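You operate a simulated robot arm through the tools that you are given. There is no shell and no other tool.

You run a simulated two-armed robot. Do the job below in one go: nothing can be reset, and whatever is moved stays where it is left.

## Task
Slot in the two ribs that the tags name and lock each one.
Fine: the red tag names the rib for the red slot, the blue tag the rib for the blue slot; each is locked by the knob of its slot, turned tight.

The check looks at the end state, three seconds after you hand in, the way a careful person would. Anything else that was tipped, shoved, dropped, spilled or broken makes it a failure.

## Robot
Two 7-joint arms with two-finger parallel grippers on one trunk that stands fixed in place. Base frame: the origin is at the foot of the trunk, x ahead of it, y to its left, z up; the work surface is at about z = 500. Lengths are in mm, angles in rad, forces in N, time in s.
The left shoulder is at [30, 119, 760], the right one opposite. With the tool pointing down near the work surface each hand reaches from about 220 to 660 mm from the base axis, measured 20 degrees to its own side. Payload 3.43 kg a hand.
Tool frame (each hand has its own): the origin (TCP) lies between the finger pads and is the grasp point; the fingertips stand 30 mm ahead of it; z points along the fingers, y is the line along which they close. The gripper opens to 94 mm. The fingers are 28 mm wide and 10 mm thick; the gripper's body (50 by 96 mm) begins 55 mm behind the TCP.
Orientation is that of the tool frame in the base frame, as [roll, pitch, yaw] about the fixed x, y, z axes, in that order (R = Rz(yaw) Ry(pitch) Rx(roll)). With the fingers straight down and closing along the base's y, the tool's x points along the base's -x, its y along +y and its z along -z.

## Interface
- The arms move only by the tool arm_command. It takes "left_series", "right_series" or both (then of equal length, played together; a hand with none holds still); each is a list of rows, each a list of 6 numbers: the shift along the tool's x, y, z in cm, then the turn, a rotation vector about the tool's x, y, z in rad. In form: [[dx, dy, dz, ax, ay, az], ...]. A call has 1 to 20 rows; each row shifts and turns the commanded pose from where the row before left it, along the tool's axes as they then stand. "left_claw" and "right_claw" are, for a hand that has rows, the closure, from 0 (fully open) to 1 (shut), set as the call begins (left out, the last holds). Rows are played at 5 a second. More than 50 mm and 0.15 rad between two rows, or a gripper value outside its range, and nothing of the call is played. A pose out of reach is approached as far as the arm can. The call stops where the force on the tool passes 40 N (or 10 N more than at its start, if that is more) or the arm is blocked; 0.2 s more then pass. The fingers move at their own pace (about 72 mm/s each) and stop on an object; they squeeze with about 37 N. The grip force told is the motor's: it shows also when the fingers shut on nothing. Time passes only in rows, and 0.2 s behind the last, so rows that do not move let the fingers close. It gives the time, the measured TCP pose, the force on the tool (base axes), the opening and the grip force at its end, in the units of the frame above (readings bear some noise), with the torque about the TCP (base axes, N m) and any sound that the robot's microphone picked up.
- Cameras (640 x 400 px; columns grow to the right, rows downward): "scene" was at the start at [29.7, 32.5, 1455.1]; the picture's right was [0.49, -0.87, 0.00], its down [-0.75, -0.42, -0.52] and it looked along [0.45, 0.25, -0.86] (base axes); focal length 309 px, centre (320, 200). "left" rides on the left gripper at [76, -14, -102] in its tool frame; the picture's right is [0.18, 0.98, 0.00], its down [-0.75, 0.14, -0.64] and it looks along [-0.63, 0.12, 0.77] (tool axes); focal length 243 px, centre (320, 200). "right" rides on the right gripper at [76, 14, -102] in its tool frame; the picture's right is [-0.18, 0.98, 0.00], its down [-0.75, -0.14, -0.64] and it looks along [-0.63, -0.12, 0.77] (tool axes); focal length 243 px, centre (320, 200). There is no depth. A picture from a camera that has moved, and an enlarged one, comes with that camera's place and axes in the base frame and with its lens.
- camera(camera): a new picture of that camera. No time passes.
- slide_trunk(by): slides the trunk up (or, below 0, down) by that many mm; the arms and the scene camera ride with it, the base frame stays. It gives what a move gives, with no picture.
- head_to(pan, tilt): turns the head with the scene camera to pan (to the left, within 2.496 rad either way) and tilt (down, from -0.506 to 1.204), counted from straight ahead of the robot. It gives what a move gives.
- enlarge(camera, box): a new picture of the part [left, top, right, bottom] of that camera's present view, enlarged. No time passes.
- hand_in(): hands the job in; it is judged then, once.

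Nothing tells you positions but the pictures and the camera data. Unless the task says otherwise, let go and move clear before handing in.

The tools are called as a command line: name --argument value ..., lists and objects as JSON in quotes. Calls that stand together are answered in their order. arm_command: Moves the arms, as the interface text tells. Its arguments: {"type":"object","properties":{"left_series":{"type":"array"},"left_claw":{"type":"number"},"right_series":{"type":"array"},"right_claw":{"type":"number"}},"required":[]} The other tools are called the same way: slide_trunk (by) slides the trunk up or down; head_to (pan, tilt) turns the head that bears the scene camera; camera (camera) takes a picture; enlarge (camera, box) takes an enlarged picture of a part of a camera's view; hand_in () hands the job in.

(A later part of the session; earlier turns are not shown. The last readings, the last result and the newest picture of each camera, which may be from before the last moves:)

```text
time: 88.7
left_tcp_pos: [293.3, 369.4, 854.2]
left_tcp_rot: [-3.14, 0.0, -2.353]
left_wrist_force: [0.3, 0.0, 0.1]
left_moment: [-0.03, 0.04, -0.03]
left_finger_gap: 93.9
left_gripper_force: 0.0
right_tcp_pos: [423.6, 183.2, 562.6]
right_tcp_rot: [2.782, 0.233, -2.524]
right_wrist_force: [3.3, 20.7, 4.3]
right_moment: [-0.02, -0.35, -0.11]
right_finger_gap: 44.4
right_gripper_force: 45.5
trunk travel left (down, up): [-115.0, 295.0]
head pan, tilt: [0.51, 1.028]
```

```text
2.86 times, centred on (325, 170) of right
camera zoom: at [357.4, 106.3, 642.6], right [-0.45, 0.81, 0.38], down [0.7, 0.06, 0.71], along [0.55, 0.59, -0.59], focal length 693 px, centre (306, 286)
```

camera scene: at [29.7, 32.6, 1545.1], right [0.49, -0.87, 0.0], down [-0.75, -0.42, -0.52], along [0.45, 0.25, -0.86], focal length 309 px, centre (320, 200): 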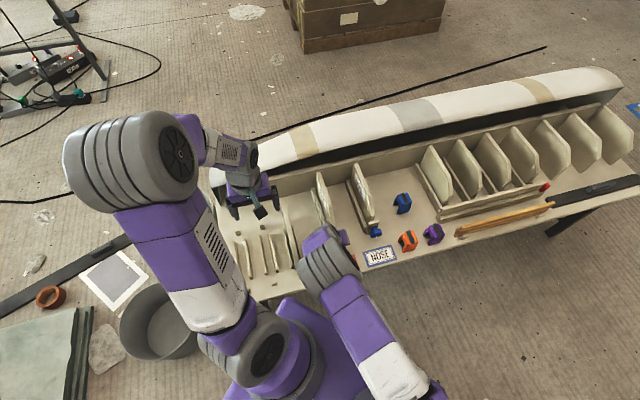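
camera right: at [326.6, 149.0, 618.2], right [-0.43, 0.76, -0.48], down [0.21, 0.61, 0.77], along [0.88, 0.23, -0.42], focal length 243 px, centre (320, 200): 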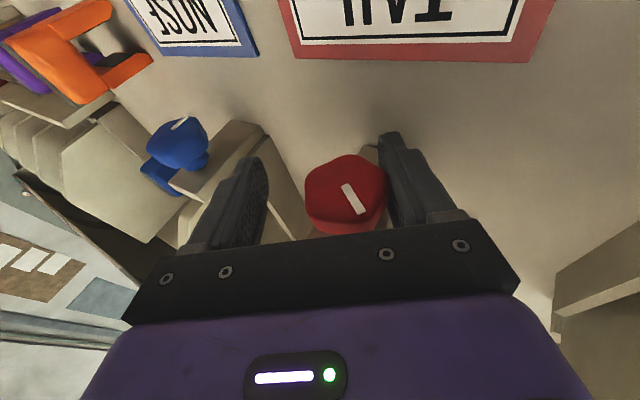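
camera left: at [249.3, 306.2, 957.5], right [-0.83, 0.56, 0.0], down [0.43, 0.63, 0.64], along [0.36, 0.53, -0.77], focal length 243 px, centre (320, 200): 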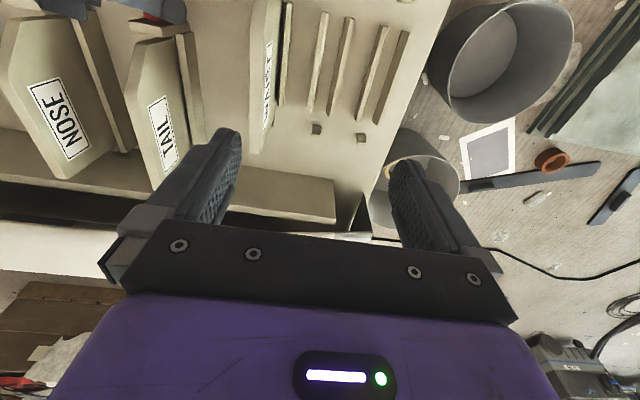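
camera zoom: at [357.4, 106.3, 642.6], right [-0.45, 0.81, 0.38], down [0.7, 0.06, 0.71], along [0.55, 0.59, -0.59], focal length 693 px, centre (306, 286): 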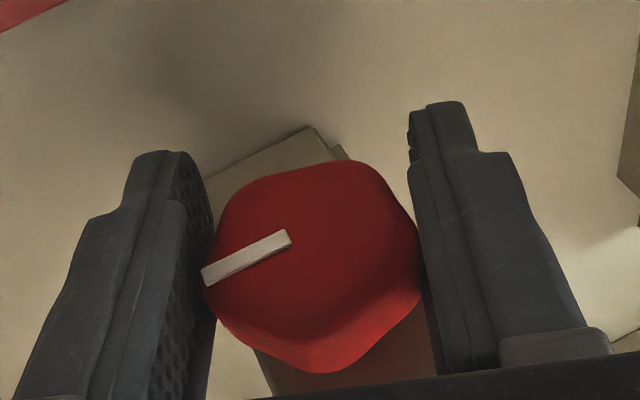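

The hand slips round the knob while the pointer stays put, so red is firmly at its stop. I'll open, straighten and lift clear.

arm_command --right_series '[[0, 0, 0, 0, 0, 0], [0, 0, 0, 0, 0, 0], [0, 0, 0, 0, 0, 0], [0, 0, 0, 0.1152, -0.007, -0.0329], [0, 0, 0, 0.1152, -0.007, -0.0329], [0, 0, 0, 0.1152, -0.007, -0.0329], [0, 0, 0, 0, 0, 0]]' --right_claw 0.4

enlarge --camera "right" --box '[230, 100, 420, 240]'

```text
time: 90.3
left_tcp_pos: [292.1, 369.9, 854.9]
left_tcp_rot: [3.141, -0.001, -2.354]
left_wrist_force: [-0.6, -0.8, -0.3]
left_moment: [0.0, 0.0, 0.01]
left_finger_gap: 94.0
left_gripper_force: 0.0
right_tcp_pos: [422.9, 182.0, 561.9]
right_tcp_rot: [-3.129, 0.27, -2.425]
right_wrist_force: [-0.1, -0.4, 0.4]
right_moment: [-0.02, 0.04, 0.01]
right_finger_gap: 56.4
right_gripper_force: 0.1
trunk travel left (down, up): [-115.0, 295.0]
head pan, tilt: [0.51, 1.028]
```

```text
2.86 times, centred on (325, 170) of right
camera zoom: at [337.0, 125.5, 639.7], right [-0.51, 0.86, 0.04], down [0.51, 0.26, 0.82], along [0.7, 0.44, -0.57], focal length 693 px, centre (306, 286)
```

zoom: 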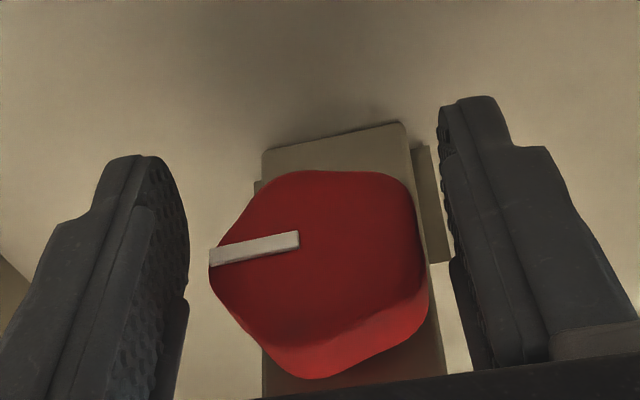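

arm_command --right_series '[[-0.8, 0, -2.9, 0, 0, 0], [-0.8, 0, -2.9, 0, 0, 0], [-0.8, 0, -2.9, 0, 0, 0], [0, 0, 0, -0.0184, 0, -0.0665], [0, 0, 0, 0, 0, 0]]'

camera --camera "right"

camera --camera "scene"

```text
time: 91.5
left_tcp_pos: [293.3, 370.2, 855.0]
left_tcp_rot: [3.141, -0.002, -2.355]
left_wrist_force: [0.0, 0.4, -0.3]
left_moment: [0.01, -0.01, 0.0]
left_finger_gap: 94.0
left_gripper_force: 0.1
right_tcp_pos: [422.9, 181.4, 652.2]
right_tcp_rot: [-3.129, 0.27, -2.357]
right_wrist_force: [0.4, 0.1, 0.6]
right_moment: [0.02, -0.01, 0.01]
right_finger_gap: 56.4
right_gripper_force: 0.0
trunk travel left (down, up): [-115.0, 295.0]
head pan, tilt: [0.51, 1.028]
```

```text
taken
camera right: at [340.7, 120.1, 730.1], right [-0.57, 0.82, 0.04], down [0.49, 0.3, 0.82], along [0.66, 0.48, -0.57], focal length 243 px, centre (320, 200)
```

right: 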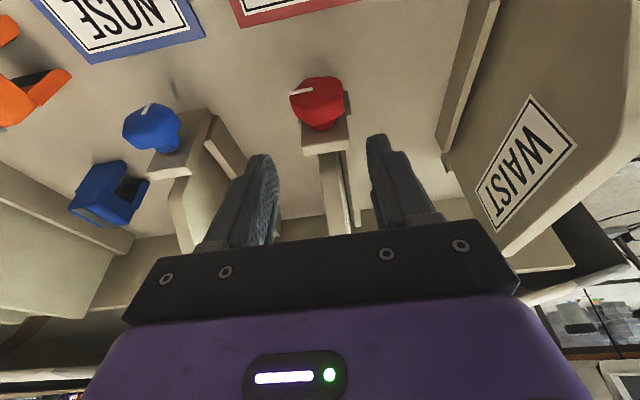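

```text
taken
camera scene: at [29.7, 32.6, 1545.1], right [0.49, -0.87, 0.0], down [-0.75, -0.42, -0.52], along [0.45, 0.25, -0.86], focal length 309 px, centre (320, 200)
```

scene: 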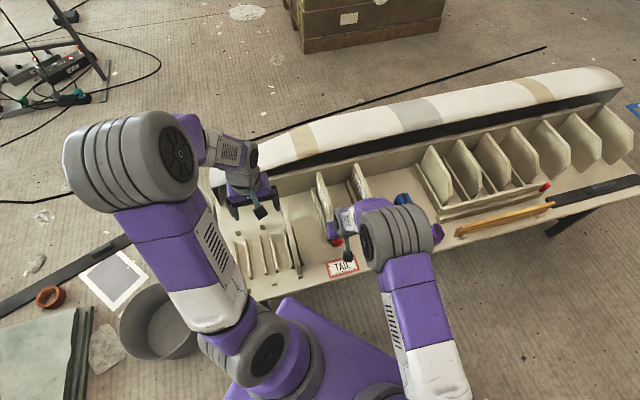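

Red is done. Now I'll move the right hand over the blue knob at the same height.

arm_command --right_series '[[-0.07, -3.53, 0.02, 0, 0, 0], [-0.07, -3.53, 0.02, 0, 0, 0], [-0.07, -3.53, 0.02, 0, 0, 0], [-0.07, -3.53, 0.02, 0, 0, 0], [0, 0, 0, 0, 0, 0]]'

camera --camera "right"

enlarge --camera "right" --box '[265, 60, 377, 130]'

camera --camera "scene"

```text
time: 92.7
left_tcp_pos: [292.1, 370.5, 854.4]
left_tcp_rot: [-3.141, 0.0, -2.356]
left_wrist_force: [0.2, 0.5, -0.9]
left_moment: [0.04, -0.03, 0.03]
left_finger_gap: 93.8
left_gripper_force: 0.1
right_tcp_pos: [526.6, 83.7, 653.9]
right_tcp_rot: [-3.131, 0.269, -2.355]
right_wrist_force: [-0.5, -0.2, -0.1]
right_moment: [-0.02, -0.02, -0.02]
right_finger_gap: 56.3
right_gripper_force: 0.0
trunk travel left (down, up): [-115.0, 295.0]
head pan, tilt: [0.51, 1.028]
```

```text
taken
camera right: at [443.0, 21.6, 731.6], right [-0.57, 0.82, 0.04], down [0.49, 0.3, 0.82], along [0.66, 0.48, -0.57], focal length 243 px, centre (320, 200)
```

right: 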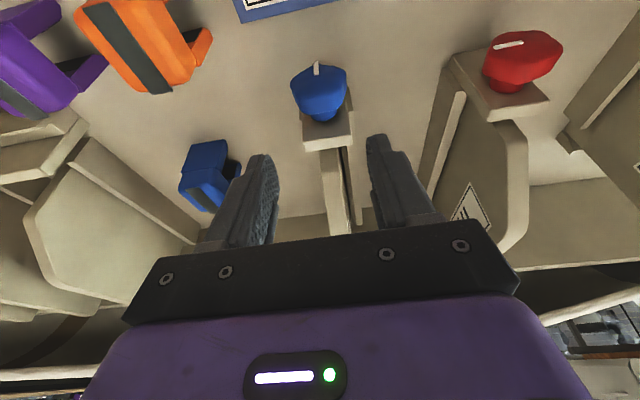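

```text
5.71 times, centred on (321, 95) of right
camera zoom: at [443.0, 21.6, 731.6], right [-0.57, 0.82, 0.04], down [0.49, 0.3, 0.82], along [0.66, 0.48, -0.57], focal length 1386 px, centre (314, 800)
```

zoom: 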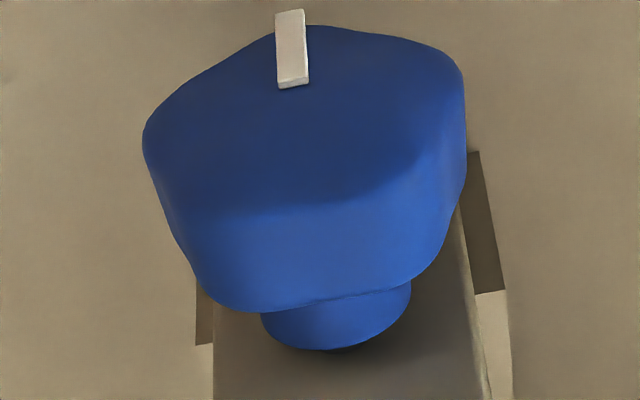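

```text
taken
camera scene: at [29.7, 32.6, 1545.1], right [0.49, -0.87, 0.0], down [-0.75, -0.42, -0.52], along [0.45, 0.25, -0.86], focal length 309 px, centre (320, 200)
```

scene: 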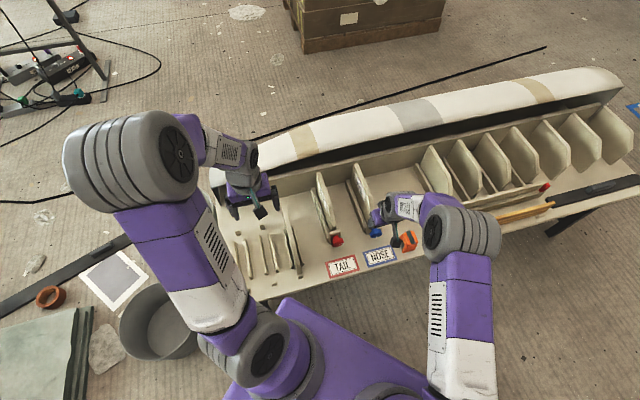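

arm_command --right_series '[[0.145, 0.27, -0.04, 0, 0, 0], [0.61, 0, 2.22, 0, 0, 0], [0.61, 0, 2.22, 0, 0, 0], [0.61, 0, 2.22, 0, 0, 0], [0, 0, 0, 0, 0, 0]]'

camera --camera "right"

enlarge --camera "right" --box '[230, 100, 420, 240]'

```text
time: 93.9
left_tcp_pos: [292.3, 369.6, 854.8]
left_tcp_rot: [3.14, 0.0, -2.355]
left_wrist_force: [0.2, 0.3, 0.7]
left_moment: [-0.01, 0.01, 0.0]
left_finger_gap: 94.0
left_gripper_force: 0.0
right_tcp_pos: [523.1, 84.8, 585.0]
right_tcp_rot: [-3.131, 0.268, -2.358]
right_wrist_force: [0.6, -0.9, 0.4]
right_moment: [0.02, -0.01, -0.03]
right_finger_gap: 56.3
right_gripper_force: 0.0
trunk travel left (down, up): [-115.0, 295.0]
head pan, tilt: [0.51, 1.028]
```

```text
taken
camera right: at [439.2, 23.5, 662.7], right [-0.57, 0.82, 0.04], down [0.49, 0.3, 0.82], along [0.66, 0.48, -0.57], focal length 243 px, centre (320, 200)
```

right: 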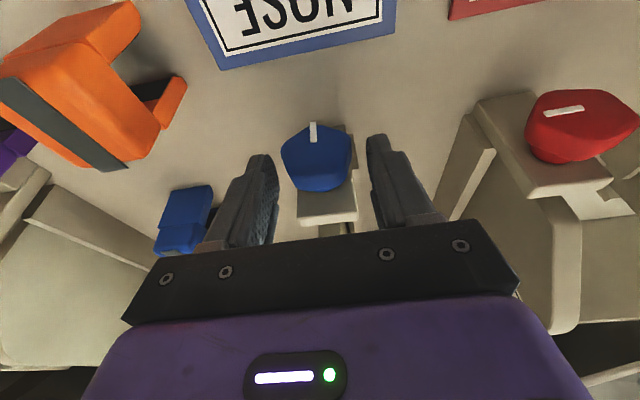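

```text
2.86 times, centred on (325, 170) of right
camera zoom: at [439.2, 23.5, 662.7], right [-0.57, 0.82, 0.04], down [0.49, 0.3, 0.82], along [0.66, 0.48, -0.57], focal length 693 px, centre (306, 286)
```

zoom: 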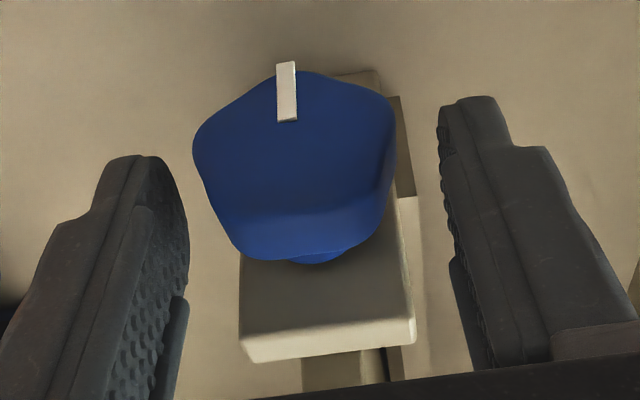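

arm_command --right_series '[[0.3, -0.1, 1.11, 0, 0, 0], [0.3, 0, 1.11, 0, 0, 0], [0, 0, 0, 0, 0, 0]]'

enlarge --camera "right" --box '[230, 100, 420, 240]'

```text
time: 94.7
left_tcp_pos: [293.7, 369.6, 854.9]
left_tcp_rot: [3.141, 0.001, -2.355]
left_wrist_force: [0.1, 0.4, -0.7]
left_moment: [0.0, -0.02, -0.03]
left_finger_gap: 94.0
left_gripper_force: 0.0
right_tcp_pos: [522.8, 84.6, 560.6]
right_tcp_rot: [-3.131, 0.269, -2.358]
right_wrist_force: [0.0, -0.8, -0.9]
right_moment: [0.01, 0.0, 0.01]
right_finger_gap: 56.2
right_gripper_force: 0.1
trunk travel left (down, up): [-115.0, 295.0]
head pan, tilt: [0.51, 1.028]
```

```text
2.86 times, centred on (325, 170) of right
camera zoom: at [440.3, 22.6, 639.4], right [-0.57, 0.82, 0.04], down [0.49, 0.3, 0.82], along [0.66, 0.48, -0.57], focal length 693 px, centre (306, 286)
```

zoom: 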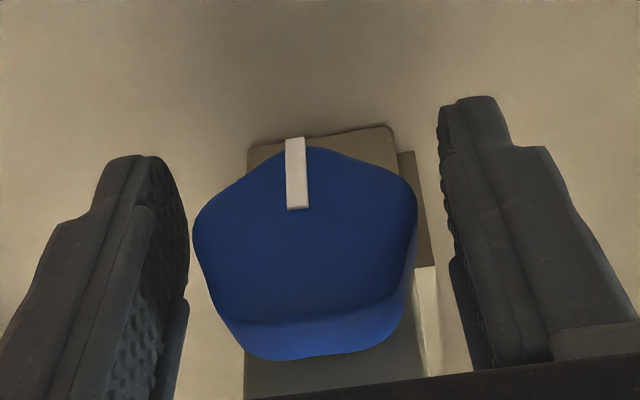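

arm_command --right_series '[[0, 0, 0, 0.135, 0, -0.0372], [0, 0, 0, 0.135, 0, -0.0372], [0, 0, 0, 0.135, 0, -0.0372], [0, 0, 0, 0, 0, 0]]'

enlarge --camera "right" --box '[230, 100, 420, 240]'

camera --camera "scene"

```text
time: 95.7
left_tcp_pos: [292.9, 370.2, 854.9]
left_tcp_rot: [3.14, 0.0, -2.354]
left_wrist_force: [0.2, 0.8, -0.1]
left_moment: [0.03, 0.0, -0.02]
left_finger_gap: 93.9
left_gripper_force: 0.0
right_tcp_pos: [523.1, 85.4, 561.4]
right_tcp_rot: [-2.693, 0.244, -2.246]
right_wrist_force: [0.3, -0.5, 0.1]
right_moment: [0.02, 0.01, 0.0]
right_finger_gap: 56.7
right_gripper_force: 0.1
trunk travel left (down, up): [-115.0, 295.0]
head pan, tilt: [0.51, 1.028]
```

```text
2.86 times, centred on (325, 170) of right
camera zoom: at [418.7, 44.6, 626.6], right [-0.52, 0.77, -0.37], down [0.24, 0.54, 0.8], along [0.82, 0.33, -0.47], focal length 693 px, centre (306, 286)
```

zoom: 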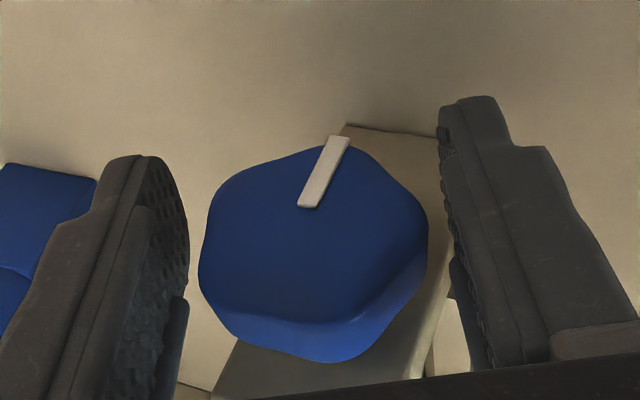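

```text
taken
camera scene: at [29.6, 32.7, 1545.1], right [0.49, -0.87, 0.0], down [-0.75, -0.42, -0.52], along [0.45, 0.25, -0.86], focal length 309 px, centre (320, 200)
```

scene: 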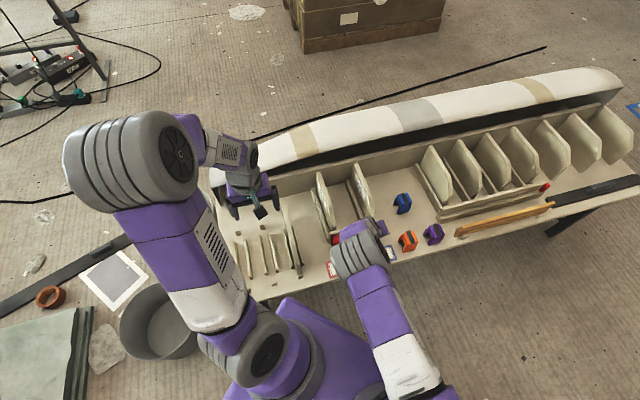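

arm_command --right_series '[[0, 0, 0, 0, 0, 0], [0, 0, 0, 0, 0, 0], [0, 0, 0, 0, 0, 0]]' --right_claw 1.0

arm_command --right_series '[[0, 0, 0, -0.135, 0, 0.0372], [0, 0, 0, -0.135, 0, 0.0372], [0, 0, 0, -0.135, 0, 0.0372], [0, 0, 0, 0, 0, 0]]'

enlarge --camera "right" --box '[230, 100, 420, 240]'

```text
time: 96.5
left_tcp_pos: [292.8, 369.9, 855.4]
left_tcp_rot: [3.142, 0.0, -2.355]
left_wrist_force: [0.4, -0.6, 0.7]
left_moment: [-0.02, 0.01, 0.01]
left_finger_gap: 93.9
left_gripper_force: 0.0
right_tcp_pos: [522.5, 85.4, 560.8]
right_tcp_rot: [-2.697, 0.246, -2.246]
right_wrist_force: [-2.6, 3.1, 1.1]
right_moment: [0.1, -0.09, 0.03]
right_finger_gap: 45.5
right_gripper_force: 45.2
trunk travel left (down, up): [-115.0, 295.0]
head pan, tilt: [0.51, 1.028]
```

```text
time: 97.5
left_tcp_pos: [293.2, 370.1, 854.4]
left_tcp_rot: [3.141, -0.001, -2.355]
left_wrist_force: [-0.2, 0.3, 0.9]
left_moment: [0.01, 0.01, 0.02]
left_finger_gap: 94.0
left_gripper_force: 0.1
right_tcp_pos: [524.1, 85.3, 562.5]
right_tcp_rot: [-3.132, 0.269, -2.357]
right_wrist_force: [2.7, 4.7, 4.2]
right_moment: [-0.41, 0.39, -0.15]
right_finger_gap: 45.0
right_gripper_force: 45.0
trunk travel left (down, up): [-115.0, 295.0]
head pan, tilt: [0.51, 1.028]
```

```text
2.86 times, centred on (325, 170) of right
camera zoom: at [440.9, 22.7, 639.8], right [-0.57, 0.82, 0.04], down [0.49, 0.3, 0.82], along [0.66, 0.48, -0.57], focal length 693 px, centre (306, 286)
```

zoom: 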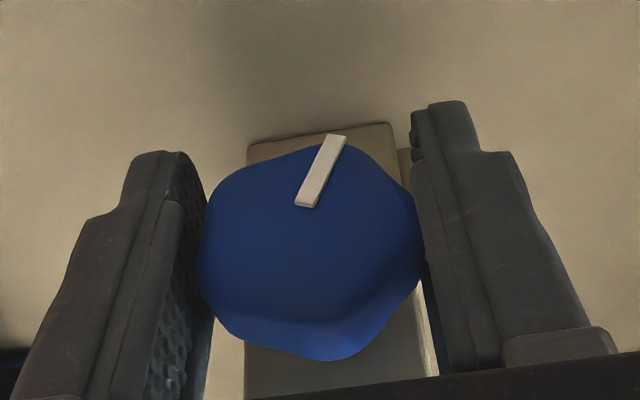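

Forces are small and the blue knob turns with the hand, so I'll continue the stroke.

arm_command --right_series '[[0, 0, 0, -0.135, 0, 0.0372], [0, 0, 0, -0.135, 0, 0.0372], [0, 0, 0, -0.135, 0, 0.0372], [0, 0, 0, -0.135, 0, 0.0372], [0, 0, 0, -0.135, 0, 0.0372], [0, 0, 0, -0.135, 0, 0.0372], [0, 0, 0, 0, 0, 0]]'

enlarge --camera "right" --box '[230, 100, 420, 240]'

camera --camera "scene"

```text
time: 98.8
left_tcp_pos: [293.0, 370.9, 854.0]
left_tcp_rot: [-3.14, 0.0, -2.355]
left_wrist_force: [-0.5, -0.6, -0.2]
left_moment: [0.01, -0.01, -0.01]
left_finger_gap: 94.1
left_gripper_force: 0.1
right_tcp_pos: [524.2, 82.6, 561.4]
right_tcp_rot: [2.418, 0.218, -2.558]
right_wrist_force: [10.2, 8.4, -15.7]
right_moment: [0.41, -0.47, -0.3]
right_finger_gap: 45.3
right_gripper_force: 44.4
right hand out of reach, approached as far as the arm can: row 6
trunk travel left (down, up): [-115.0, 295.0]
head pan, tilt: [0.51, 1.028]
stopped in row 6 (right hand): the force on the tool passed its limit at 54 N (the readings are from after the stop); the commanded pose is now the measured one
```

```text
2.86 times, centred on (325, 170) of right
camera zoom: at [477.0, -17.7, 629.4], right [-0.37, 0.64, 0.68], down [0.84, -0.08, 0.54], along [0.4, 0.77, -0.5], focal length 693 px, centre (306, 286)
```

zoom: 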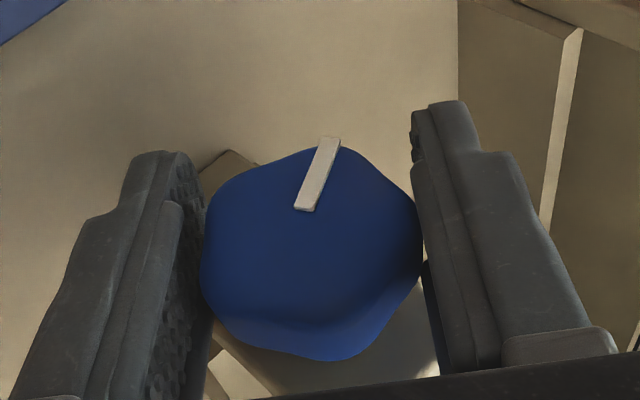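

```text
taken
camera scene: at [31.0, 33.1, 1544.7], right [0.49, -0.87, 0.0], down [-0.75, -0.42, -0.52], along [0.45, 0.25, -0.86], focal length 309 px, centre (320, 200)
```

scene: 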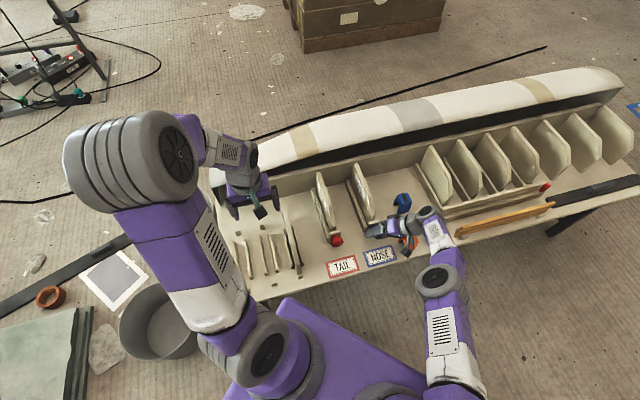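

The arm ran out of reach near the end of that swing and stopped on force, with the knob now turned about 60°. I'll check that nothing around it was touched.

enlarge --camera "scene" --box '[350, 170, 470, 270]'

camera --camera "right"

```text
4.00 times, centred on (410, 220) of scene
camera zoom: at [31.0, 33.1, 1544.7], right [0.49, -0.87, 0.0], down [-0.75, -0.42, -0.52], along [0.45, 0.25, -0.86], focal length 1236 px, centre (-40, 120)
```

zoom: 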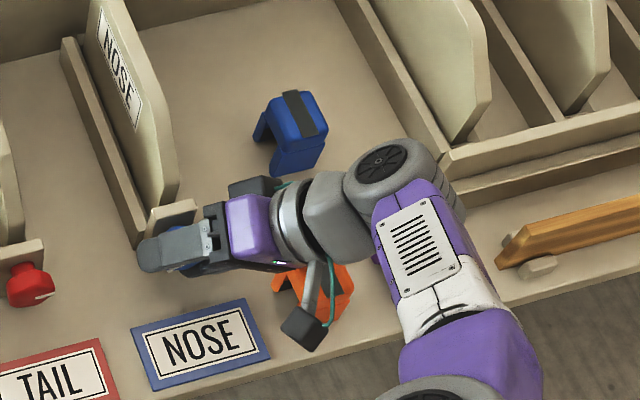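

```text
taken
camera right: at [477.0, -17.7, 629.4], right [-0.37, 0.64, 0.68], down [0.84, -0.08, 0.54], along [0.4, 0.77, -0.5], focal length 243 px, centre (320, 200)
```

right: 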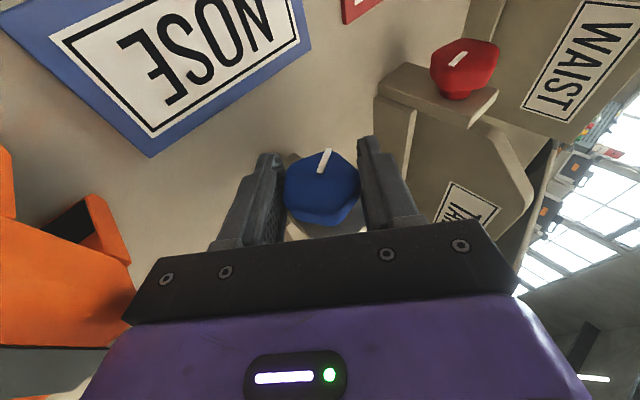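

arm_command --right_series '[[0, 0, 0, 0, 0, 0], [0, 0, 0, 0, 0, 0], [0, 0, 0, 0, 0, 0]]' --right_claw 0.4

enlarge --camera "right" --box '[230, 100, 420, 240]'

enlarge --camera "right" --box '[0, 130, 260, 360]'

```text
time: 99.6
left_tcp_pos: [292.2, 370.3, 854.6]
left_tcp_rot: [-3.141, 0.0, -2.355]
left_wrist_force: [0.8, -0.2, 0.6]
left_moment: [0.0, 0.0, 0.0]
left_finger_gap: 93.9
left_gripper_force: 0.0
right_tcp_pos: [521.9, 82.5, 563.6]
right_tcp_rot: [2.413, 0.214, -2.557]
right_wrist_force: [-0.3, -0.5, 0.4]
right_moment: [-0.02, -0.04, 0.03]
right_finger_gap: 56.5
right_gripper_force: 0.1
trunk travel left (down, up): [-115.0, 295.0]
head pan, tilt: [0.51, 1.028]
```

```text
2.86 times, centred on (325, 170) of right
camera zoom: at [476.5, -18.2, 631.2], right [-0.37, 0.63, 0.68], down [0.84, -0.08, 0.54], along [0.4, 0.77, -0.5], focal length 693 px, centre (306, 286)
```

zoom: 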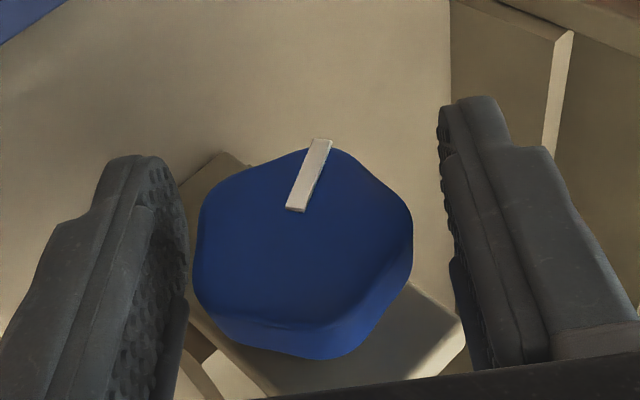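

```text
1.74 times, centred on (130, 245) of right
camera zoom: at [476.5, -18.2, 631.2], right [-0.37, 0.63, 0.68], down [0.84, -0.08, 0.54], along [0.4, 0.77, -0.5], focal length 422 px, centre (650, 122)
```

zoom: 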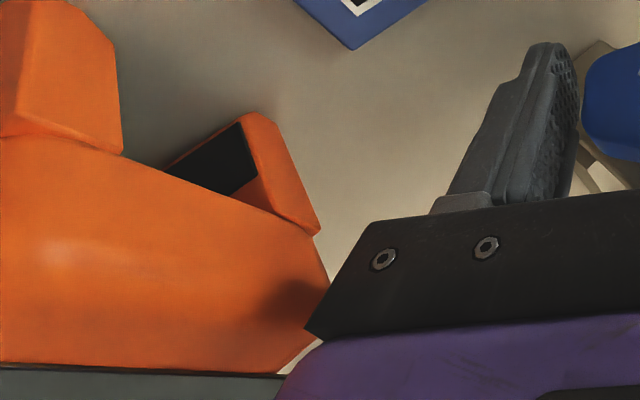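

The gripper came close to the orange clamp at that lean, but the contact force is zero now. I'll return and keep the remaining strokes between a left lean and a smaller right lean.

arm_command --right_series '[[-0.16, -0.1, 0.16, 0, 0, 0], [0, 0, 0, 0.1338, -0.0014, -0.0409], [0, 0, 0, 0.1338, -0.0014, -0.0409], [0, 0, 0, 0.1338, -0.0014, -0.0409], [0, 0, 0, 0.1338, -0.0014, -0.0409], [0, 0, 0, 0.1338, -0.0014, -0.0409], [0, 0, 0, 0.1338, -0.0014, -0.0409], [0, 0, 0, 0.1338, -0.0014, -0.0409], [0, 0, 0, 0.1338, -0.0014, -0.0409], [0, 0, 0, 0, 0, 0]]'

camera --camera "right"

enlarge --camera "right" --box '[230, 100, 420, 240]'

enlarge --camera "scene" --box '[350, 170, 470, 270]'

```text
time: 101.8
left_tcp_pos: [292.2, 368.8, 855.2]
left_tcp_rot: [3.142, 0.0, -2.354]
left_wrist_force: [0.1, 0.1, 0.8]
left_moment: [0.02, -0.02, -0.01]
left_finger_gap: 93.8
left_gripper_force: 0.2
right_tcp_pos: [524.1, 83.3, 562.1]
right_tcp_rot: [-2.713, 0.272, -2.241]
right_wrist_force: [0.5, 0.6, -0.4]
right_moment: [-0.04, 0.01, -0.03]
right_finger_gap: 56.5
right_gripper_force: 0.2
trunk travel left (down, up): [-115.0, 295.0]
head pan, tilt: [0.51, 1.028]
```

```text
taken
camera right: at [419.9, 41.2, 625.6], right [-0.52, 0.78, -0.35], down [0.23, 0.52, 0.82], along [0.82, 0.35, -0.45], focal length 243 px, centre (320, 200)
```

right: 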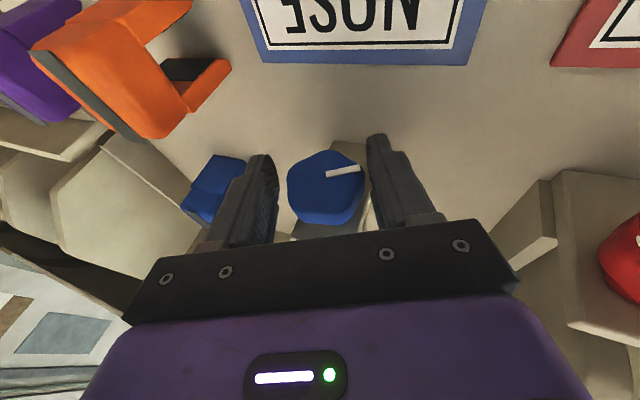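

```text
2.86 times, centred on (325, 170) of right
camera zoom: at [419.9, 41.2, 625.6], right [-0.52, 0.78, -0.35], down [0.23, 0.52, 0.82], along [0.82, 0.35, -0.45], focal length 693 px, centre (306, 286)
```

zoom: 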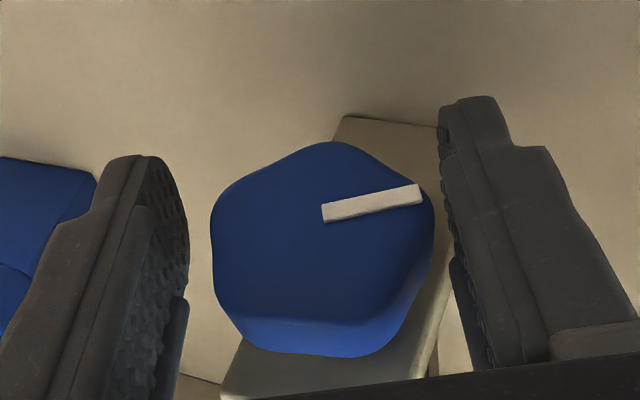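

```text
4.00 times, centred on (410, 220) of scene
camera zoom: at [29.7, 32.6, 1545.1], right [0.49, -0.87, 0.0], down [-0.75, -0.42, -0.52], along [0.45, 0.25, -0.86], focal length 1236 px, centre (-40, 120)
```

zoom: 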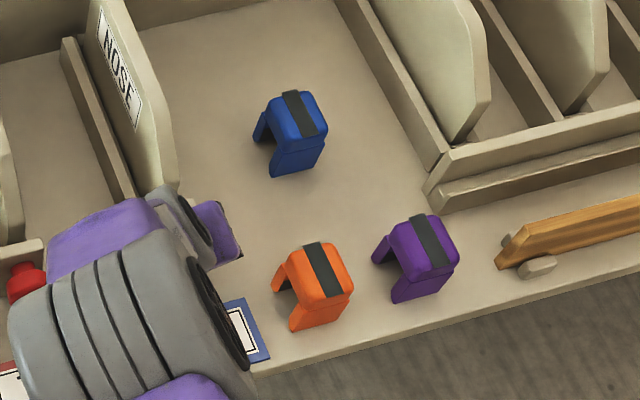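

The orange clamp is exactly where it was. I'll grip again for the next stroke.

arm_command --right_series '[[0, 0.1, 0, 0, 0, 0], [0, 0, 0, 0, 0, 0], [0, 0, 0, 0, 0, 0], [0, 0, 0, 0, 0, 0]]' --right_claw 1.0

arm_command --right_series '[[0, 0, 0, -0.134, 0.001, 0.0406], [0, 0, 0, -0.134, 0.001, 0.0406], [0, 0, 0, -0.134, 0.001, 0.0406], [0, 0, 0, -0.134, 0.001, 0.0406], [0, 0, 0, 0, 0, 0]]'

enlarge --camera "right" --box '[230, 100, 420, 240]'

```text
time: 102.8
left_tcp_pos: [292.3, 370.4, 854.9]
left_tcp_rot: [-3.141, -0.001, -2.354]
left_wrist_force: [0.4, -0.1, -0.1]
left_moment: [0.0, 0.03, 0.03]
left_finger_gap: 94.2
left_gripper_force: 0.1
right_tcp_pos: [523.1, 87.2, 561.8]
right_tcp_rot: [-2.715, 0.273, -2.241]
right_wrist_force: [-10.0, 8.0, -3.0]
right_moment: [0.13, -0.1, 0.28]
right_finger_gap: 45.1
right_gripper_force: 44.7
trunk travel left (down, up): [-115.0, 295.0]
head pan, tilt: [0.51, 1.028]
```

```text
time: 104.0
left_tcp_pos: [293.1, 369.7, 854.6]
left_tcp_rot: [3.141, 0.001, -2.355]
left_wrist_force: [0.2, 1.1, 0.1]
left_moment: [0.0, 0.01, 0.0]
left_finger_gap: 94.1
left_gripper_force: 0.2
right_tcp_pos: [523.9, 85.0, 562.8]
right_tcp_rot: [2.986, 0.289, -2.408]
right_wrist_force: [-2.4, 8.3, 4.4]
right_moment: [-0.86, 0.89, 0.19]
right_finger_gap: 45.3
right_gripper_force: 44.5
trunk travel left (down, up): [-115.0, 295.0]
head pan, tilt: [0.51, 1.028]
```

```text
2.86 times, centred on (325, 170) of right
camera zoom: at [448.0, 13.4, 639.4], right [-0.55, 0.81, 0.2], down [0.57, 0.19, 0.8], along [0.61, 0.56, -0.56], focal length 693 px, centre (306, 286)
```

zoom: 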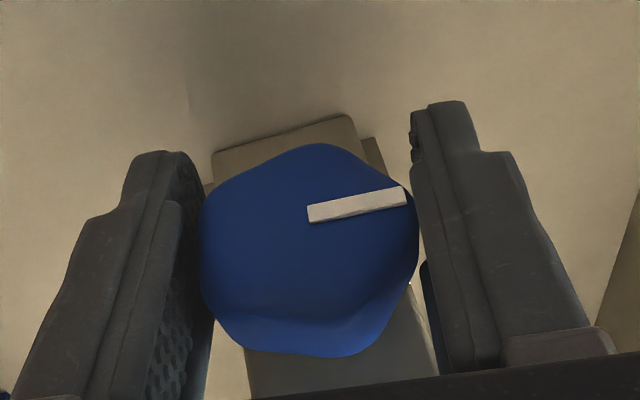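

arm_command --right_series '[[0, 0, 0, -0.134, 0.001, 0.0406], [0, 0, 0, -0.134, 0.001, 0.0406], [0, 0, 0, -0.12, 0.001, 0.0364], [0, 0, 0, 0, 0, 0]]'

enlarge --camera "right" --box '[230, 100, 420, 240]'

```text
time: 105.0
left_tcp_pos: [292.3, 370.0, 855.4]
left_tcp_rot: [-3.141, -0.002, -2.355]
left_wrist_force: [0.7, -0.4, -1.1]
left_moment: [-0.01, -0.01, -0.01]
left_finger_gap: 94.1
left_gripper_force: 0.0
right_tcp_pos: [524.2, 85.1, 562.2]
right_tcp_rot: [2.566, 0.246, -2.522]
right_wrist_force: [6.1, 3.7, 7.7]
right_moment: [-0.35, 0.36, 0.33]
right_finger_gap: 45.0
right_gripper_force: 45.4
trunk travel left (down, up): [-115.0, 295.0]
head pan, tilt: [0.51, 1.028]
```

```text
2.86 times, centred on (325, 170) of right
camera zoom: at [470.1, -9.1, 634.4], right [-0.44, 0.7, 0.56], down [0.77, -0.02, 0.63], along [0.45, 0.71, -0.53], focal length 693 px, centre (306, 286)
```

zoom: 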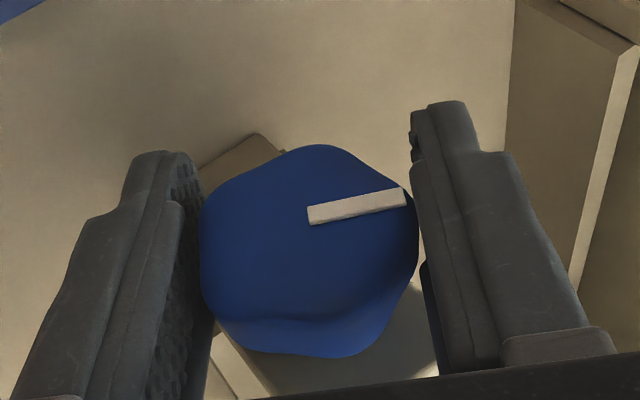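

Forces are low, with about 120° done so far. I'll open, return, and repeat.

arm_command --right_series '[[0, 0, 0, 0, 0, 0], [0, 0, 0, 0, 0, 0], [0, 0, 0, 0, 0, 0], [0, 0, 0, 0.134, -0.001, -0.0406], [0, 0, 0, 0.134, -0.001, -0.0406], [0, 0, 0, 0.134, -0.001, -0.0406], [0, 0, 0, 0.134, -0.001, -0.0406], [0, 0, 0, 0.134, -0.001, -0.0406], [0, 0, 0, 0.134, -0.001, -0.0406], [0, 0, 0, 0.134, -0.001, -0.0406], [0, 0, 0, 0, 0, 0]]' --right_claw 0.4

enlarge --camera "right" --box '[230, 100, 420, 240]'

```text
time: 107.4
left_tcp_pos: [293.1, 369.9, 854.9]
left_tcp_rot: [3.141, 0.001, -2.354]
left_wrist_force: [0.1, -0.3, 0.4]
left_moment: [-0.02, 0.02, 0.0]
left_finger_gap: 94.2
left_gripper_force: 0.0
right_tcp_pos: [523.6, 85.3, 561.5]
right_tcp_rot: [-2.699, 0.27, -2.237]
right_wrist_force: [0.1, -0.4, -0.3]
right_moment: [0.03, 0.0, 0.01]
right_finger_gap: 56.4
right_gripper_force: 0.0
trunk travel left (down, up): [-115.0, 295.0]
head pan, tilt: [0.51, 1.028]
```

```text
2.86 times, centred on (325, 170) of right
camera zoom: at [418.4, 42.4, 624.4], right [-0.52, 0.78, -0.36], down [0.23, 0.53, 0.82], along [0.83, 0.34, -0.45], focal length 693 px, centre (306, 286)
```

zoom: 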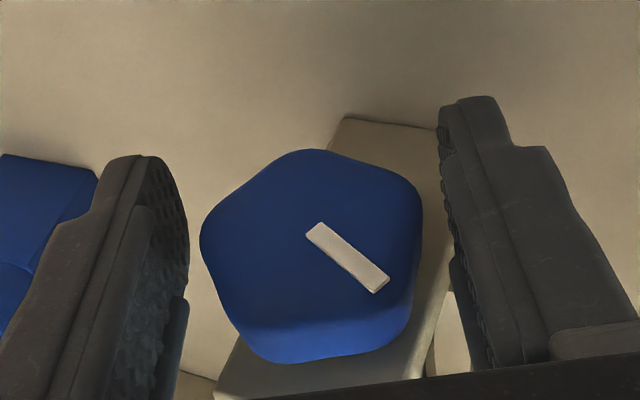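

arm_command --right_series '[[0, 0, 0, 0, 0, 0], [0, 0, 0, 0, 0, 0], [0, 0, 0, 0, 0, 0], [0, 0, 0, -0.134, 0.001, 0.0406], [0, 0, 0, -0.134, 0.001, 0.0406], [0, 0, 0, -0.134, 0.001, 0.0406], [0, 0, 0, -0.134, 0.001, 0.0406], [0, 0, 0, 0, 0, 0]]' --right_claw 1.0

enlarge --camera "right" --box '[230, 100, 420, 240]'

```text
time: 109.2
left_tcp_pos: [293.8, 369.8, 853.8]
left_tcp_rot: [-3.141, 0.0, -2.355]
left_wrist_force: [0.2, 0.3, 0.1]
left_moment: [-0.03, -0.01, 0.02]
left_finger_gap: 94.0
left_gripper_force: 0.1
right_tcp_pos: [523.5, 85.1, 561.7]
right_tcp_rot: [3.0, 0.291, -2.402]
right_wrist_force: [2.2, 6.3, -0.2]
right_moment: [0.38, -0.38, 0.81]
right_finger_gap: 44.3
right_gripper_force: 45.0
trunk travel left (down, up): [-115.0, 295.0]
head pan, tilt: [0.51, 1.028]
```

```text
2.86 times, centred on (325, 170) of right
camera zoom: at [447.4, 13.9, 639.1], right [-0.55, 0.81, 0.19], down [0.56, 0.2, 0.81], along [0.62, 0.55, -0.56], focal length 693 px, centre (306, 286)
```

zoom: 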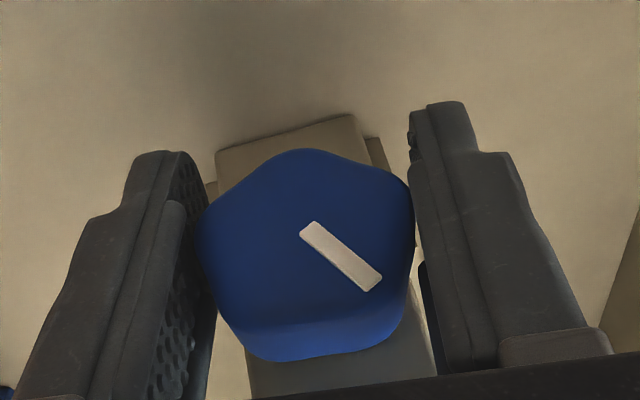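

arm_command --right_series '[[0, 0, 0, -0.134, 0.001, 0.0406], [0, 0, 0, -0.134, 0.001, 0.0406], [0, 0, 0, -0.12, 0.001, 0.0364], [0, 0, 0, 0, 0, 0]]'

enlarge --camera "right" --box '[230, 100, 420, 240]'

```text
time: 110.2
left_tcp_pos: [293.2, 368.8, 856.3]
left_tcp_rot: [-3.141, 0.001, -2.353]
left_wrist_force: [0.3, 0.1, -1.7]
left_moment: [0.0, 0.0, 0.02]
left_finger_gap: 94.3
left_gripper_force: 0.0
right_tcp_pos: [524.9, 84.4, 561.8]
right_tcp_rot: [2.581, 0.247, -2.519]
right_wrist_force: [4.5, -0.1, 4.2]
right_moment: [0.11, -0.11, 0.6]
right_finger_gap: 44.4
right_gripper_force: 44.3
trunk travel left (down, up): [-115.0, 295.0]
head pan, tilt: [0.51, 1.028]
```

```text
2.86 times, centred on (325, 170) of right
camera zoom: at [469.6, -8.5, 634.6], right [-0.45, 0.71, 0.55], down [0.77, -0.01, 0.64], along [0.46, 0.71, -0.54], focal length 693 px, centre (306, 286)
```

zoom: 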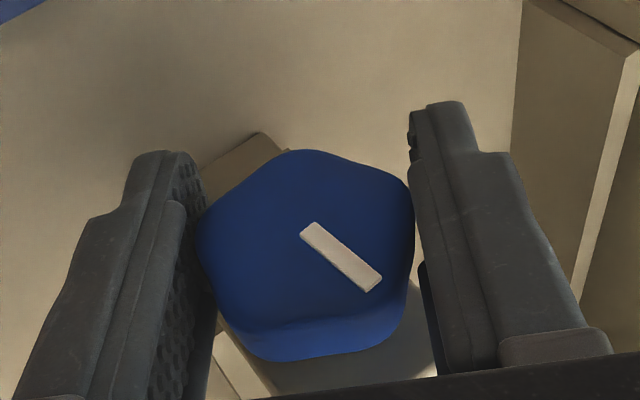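

arm_command --right_series '[[0, 0, 0, 0, 0, 0], [0, 0, 0, 0, 0, 0], [0, 0, 0, 0, 0, 0], [0, 0, 0, 0.134, -0.001, -0.0406], [0, 0, 0, 0.134, -0.001, -0.0406], [0, 0, 0, 0.134, -0.001, -0.0406], [0, 0, 0, 0.134, -0.001, -0.0406], [0, 0, 0, 0.134, -0.001, -0.0406], [0, 0, 0, 0.134, -0.001, -0.0406], [0, 0, 0, 0.134, -0.001, -0.0406], [0, 0, 0, 0, 0, 0]]' --right_claw 0.4

enlarge --camera "right" --box '[230, 100, 420, 240]'

```text
time: 112.6
left_tcp_pos: [292.5, 369.5, 855.2]
left_tcp_rot: [3.141, -0.001, -2.354]
left_wrist_force: [-0.5, -0.3, 0.4]
left_moment: [-0.02, 0.04, 0.01]
left_finger_gap: 93.9
left_gripper_force: 0.1
right_tcp_pos: [523.6, 84.5, 563.1]
right_tcp_rot: [-2.679, 0.268, -2.235]
right_wrist_force: [1.2, 0.8, -0.4]
right_moment: [0.03, 0.0, 0.01]
right_finger_gap: 56.5
right_gripper_force: 0.1
trunk travel left (down, up): [-115.0, 295.0]
head pan, tilt: [0.51, 1.028]
```

```text
2.86 times, centred on (325, 170) of right
camera zoom: at [417.6, 43.0, 623.7], right [-0.51, 0.77, -0.37], down [0.22, 0.54, 0.82], along [0.83, 0.34, -0.44], focal length 693 px, centre (306, 286)
```

zoom: 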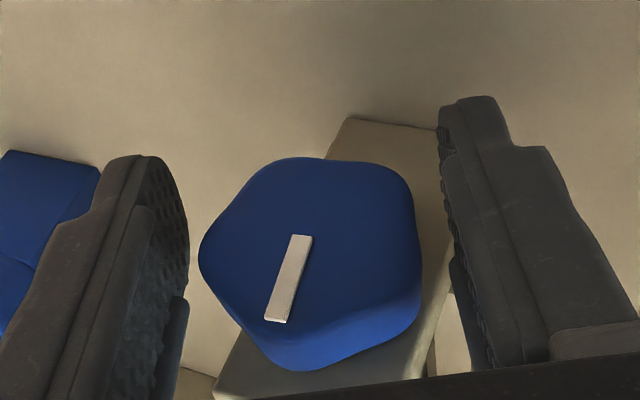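

arm_command --right_series '[[0, 0, 0, 0, 0, 0], [0, 0, 0, 0, 0, 0], [0, 0, 0, 0, 0, 0], [0, 0, 0, -0.134, 0.001, 0.0406], [0, 0, 0, -0.134, 0.001, 0.0406], [0, 0, 0, -0.134, 0.001, 0.0406], [0, 0, 0, -0.134, 0.001, 0.0406], [0, 0, 0, 0, 0, 0]]' --right_claw 1.0

enlarge --camera "right" --box '[230, 100, 420, 240]'

```text
time: 114.4
left_tcp_pos: [293.3, 369.3, 856.1]
left_tcp_rot: [-3.141, -0.001, -2.353]
left_wrist_force: [-0.5, 0.2, 0.7]
left_moment: [-0.01, -0.04, 0.03]
left_finger_gap: 94.0
left_gripper_force: 0.1
right_tcp_pos: [523.6, 84.3, 562.5]
right_tcp_rot: [3.016, 0.292, -2.399]
right_wrist_force: [0.7, 6.0, 0.2]
right_moment: [-0.17, 0.23, 0.11]
right_finger_gap: 45.5
right_gripper_force: 45.0
trunk travel left (down, up): [-115.0, 295.0]
head pan, tilt: [0.51, 1.028]
```

```text
2.86 times, centred on (325, 170) of right
camera zoom: at [446.5, 14.7, 639.1], right [-0.56, 0.81, 0.17], down [0.55, 0.21, 0.81], along [0.62, 0.54, -0.56], focal length 693 px, centre (306, 286)
```

zoom: 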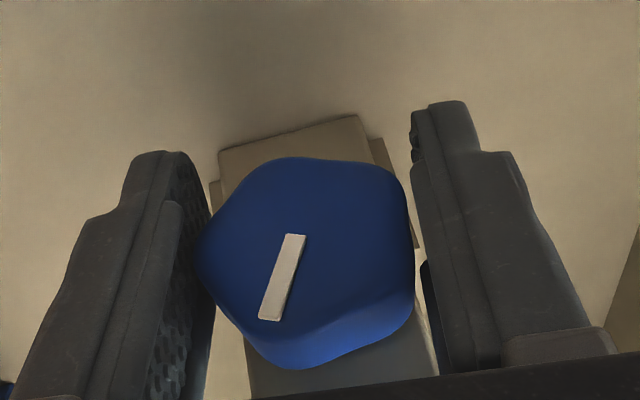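

arm_command --right_series '[[0, 0, 0, -0.134, 0.001, 0.0406], [0, 0, 0, -0.134, 0.001, 0.0406], [0, 0, 0, -0.12, 0.001, 0.0364], [0, 0, 0, 0, 0, 0]]'

enlarge --camera "right" --box '[230, 100, 420, 240]'

```text
time: 115.4
left_tcp_pos: [292.6, 371.0, 854.2]
left_tcp_rot: [3.141, 0.0, -2.354]
left_wrist_force: [0.1, -0.1, -0.8]
left_moment: [-0.01, -0.02, 0.01]
left_finger_gap: 94.1
left_gripper_force: 0.1
right_tcp_pos: [523.8, 83.2, 561.6]
right_tcp_rot: [2.599, 0.249, -2.512]
right_wrist_force: [7.0, -1.0, 2.1]
right_moment: [-0.62, 0.58, 0.35]
right_finger_gap: 45.4
right_gripper_force: 44.8
trunk travel left (down, up): [-115.0, 295.0]
head pan, tilt: [0.51, 1.028]
```

```text
2.86 times, centred on (325, 170) of right
camera zoom: at [468.9, -7.8, 635.0], right [-0.45, 0.71, 0.54], down [0.76, -0.01, 0.65], along [0.46, 0.7, -0.54], focal length 693 px, centre (306, 286)
```

zoom: 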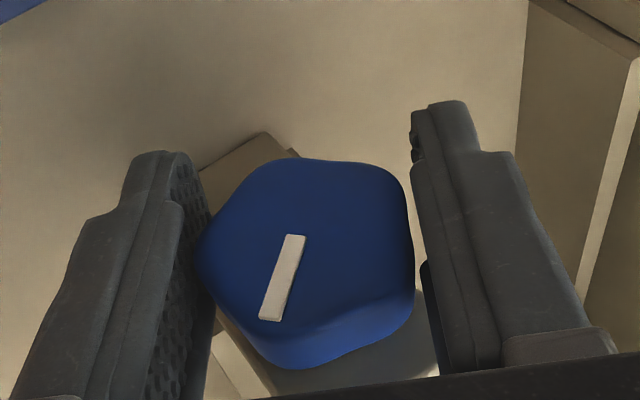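

arm_command --right_series '[[0, 0, 0, 0, 0, 0], [0, 0, 0, 0, 0, 0], [0, 0, 0, 0, 0, 0], [0, 0, 0, 0.134, -0.001, -0.0406], [0, 0, 0, 0.134, -0.001, -0.0406], [0, 0, 0, 0.134, -0.001, -0.0406], [0, 0, 0, 0.134, -0.001, -0.0406], [0, 0, 0, 0.134, -0.001, -0.0406], [0, 0, 0, 0.134, -0.001, -0.0406], [0, 0, 0, 0.134, -0.001, -0.0406], [0, 0, 0, 0, 0, 0]]' --right_claw 0.4

enlarge --camera "right" --box '[230, 100, 420, 240]'

```text
time: 117.8
left_tcp_pos: [293.3, 370.5, 854.6]
left_tcp_rot: [3.141, 0.0, -2.356]
left_wrist_force: [0.6, 0.6, -0.1]
left_moment: [-0.01, -0.01, 0.02]
left_finger_gap: 93.9
left_gripper_force: 0.1
right_tcp_pos: [523.5, 85.6, 562.7]
right_tcp_rot: [-2.666, 0.269, -2.231]
right_wrist_force: [-0.8, -0.6, -0.3]
right_moment: [0.0, 0.02, -0.02]
right_finger_gap: 56.3
right_gripper_force: 0.0
trunk travel left (down, up): [-115.0, 295.0]
head pan, tilt: [0.51, 1.028]
```

```text
2.86 times, centred on (325, 170) of right
camera zoom: at [417.1, 43.8, 623.2], right [-0.51, 0.77, -0.39], down [0.21, 0.55, 0.81], along [0.83, 0.33, -0.44], focal length 693 px, centre (306, 286)
```

zoom: 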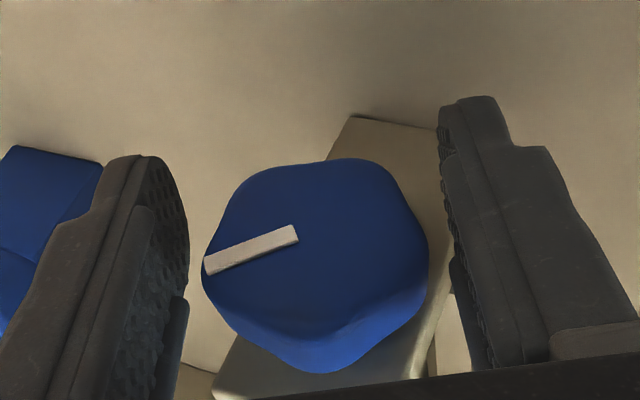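

arm_command --right_series '[[0, 0, 0, 0, 0, 0], [0, 0, 0, 0, 0, 0], [0, 0, 0, 0, 0, 0], [0, 0, 0, -0.134, 0.001, 0.0406], [0, 0, 0, -0.134, 0.001, 0.0406], [0, 0, 0, -0.134, 0.001, 0.0406], [0, 0, 0, 0, 0, 0]]' --right_claw 1.0

enlarge --camera "right" --box '[230, 100, 420, 240]'

```text
time: 119.4
left_tcp_pos: [293.0, 370.7, 854.5]
left_tcp_rot: [-3.14, 0.001, -2.354]
left_wrist_force: [0.7, 0.3, 0.0]
left_moment: [0.02, 0.02, -0.02]
left_finger_gap: 94.1
left_gripper_force: 0.0
right_tcp_pos: [522.7, 86.5, 562.3]
right_tcp_rot: [-3.107, 0.294, -2.354]
right_wrist_force: [-2.0, 8.5, -0.9]
right_moment: [0.39, -0.43, -1.31]
right_finger_gap: 44.3
right_gripper_force: 44.9
trunk travel left (down, up): [-115.0, 295.0]
head pan, tilt: [0.51, 1.028]
```

```text
2.86 times, centred on (325, 170) of right
camera zoom: at [437.9, 23.5, 637.2], right [-0.57, 0.82, 0.02], down [0.46, 0.29, 0.84], along [0.68, 0.48, -0.55], focal length 693 px, centre (306, 286)
```

zoom: 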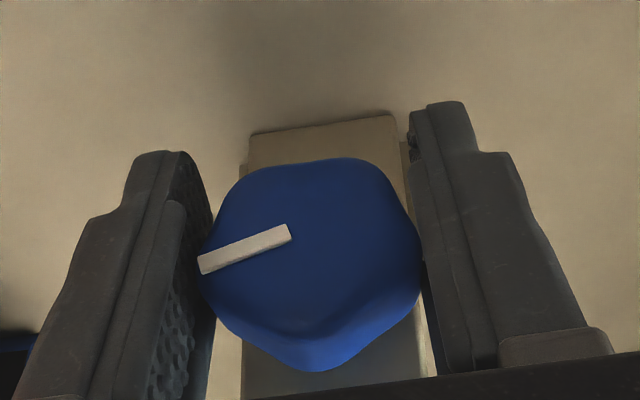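

arm_command --right_series '[[0, 0, 0, -0.134, 0.001, 0.0406], [0, 0, 0, -0.134, 0.001, 0.0406], [0, 0, 0, 0, 0, 0]]'

enlarge --camera "right" --box '[230, 100, 420, 240]'

```text
time: 120.2
left_tcp_pos: [292.8, 369.6, 855.1]
left_tcp_rot: [-3.141, 0.001, -2.355]
left_wrist_force: [-0.6, -0.2, 0.2]
left_moment: [0.02, -0.02, -0.02]
left_finger_gap: 94.1
left_gripper_force: 0.1
right_tcp_pos: [524.7, 84.9, 561.6]
right_tcp_rot: [2.884, 0.284, -2.438]
right_wrist_force: [2.5, 5.2, 3.6]
right_moment: [0.0, 0.03, -1.24]
right_finger_gap: 44.3
right_gripper_force: 45.4
trunk travel left (down, up): [-115.0, 295.0]
head pan, tilt: [0.51, 1.028]
```

```text
2.86 times, centred on (325, 170) of right
camera zoom: at [453.5, 7.9, 639.3], right [-0.53, 0.79, 0.29], down [0.62, 0.13, 0.77], along [0.57, 0.59, -0.56], focal length 693 px, centre (306, 286)
```

zoom: 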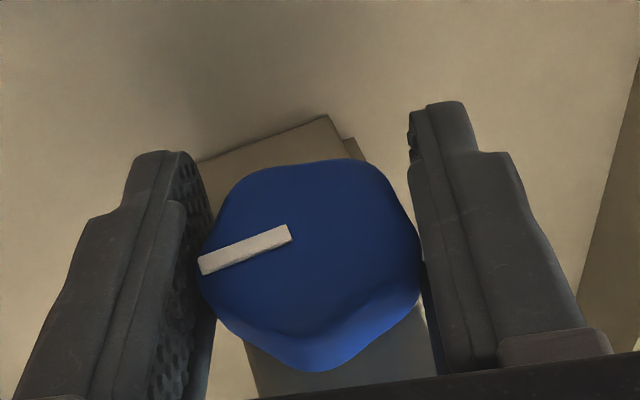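

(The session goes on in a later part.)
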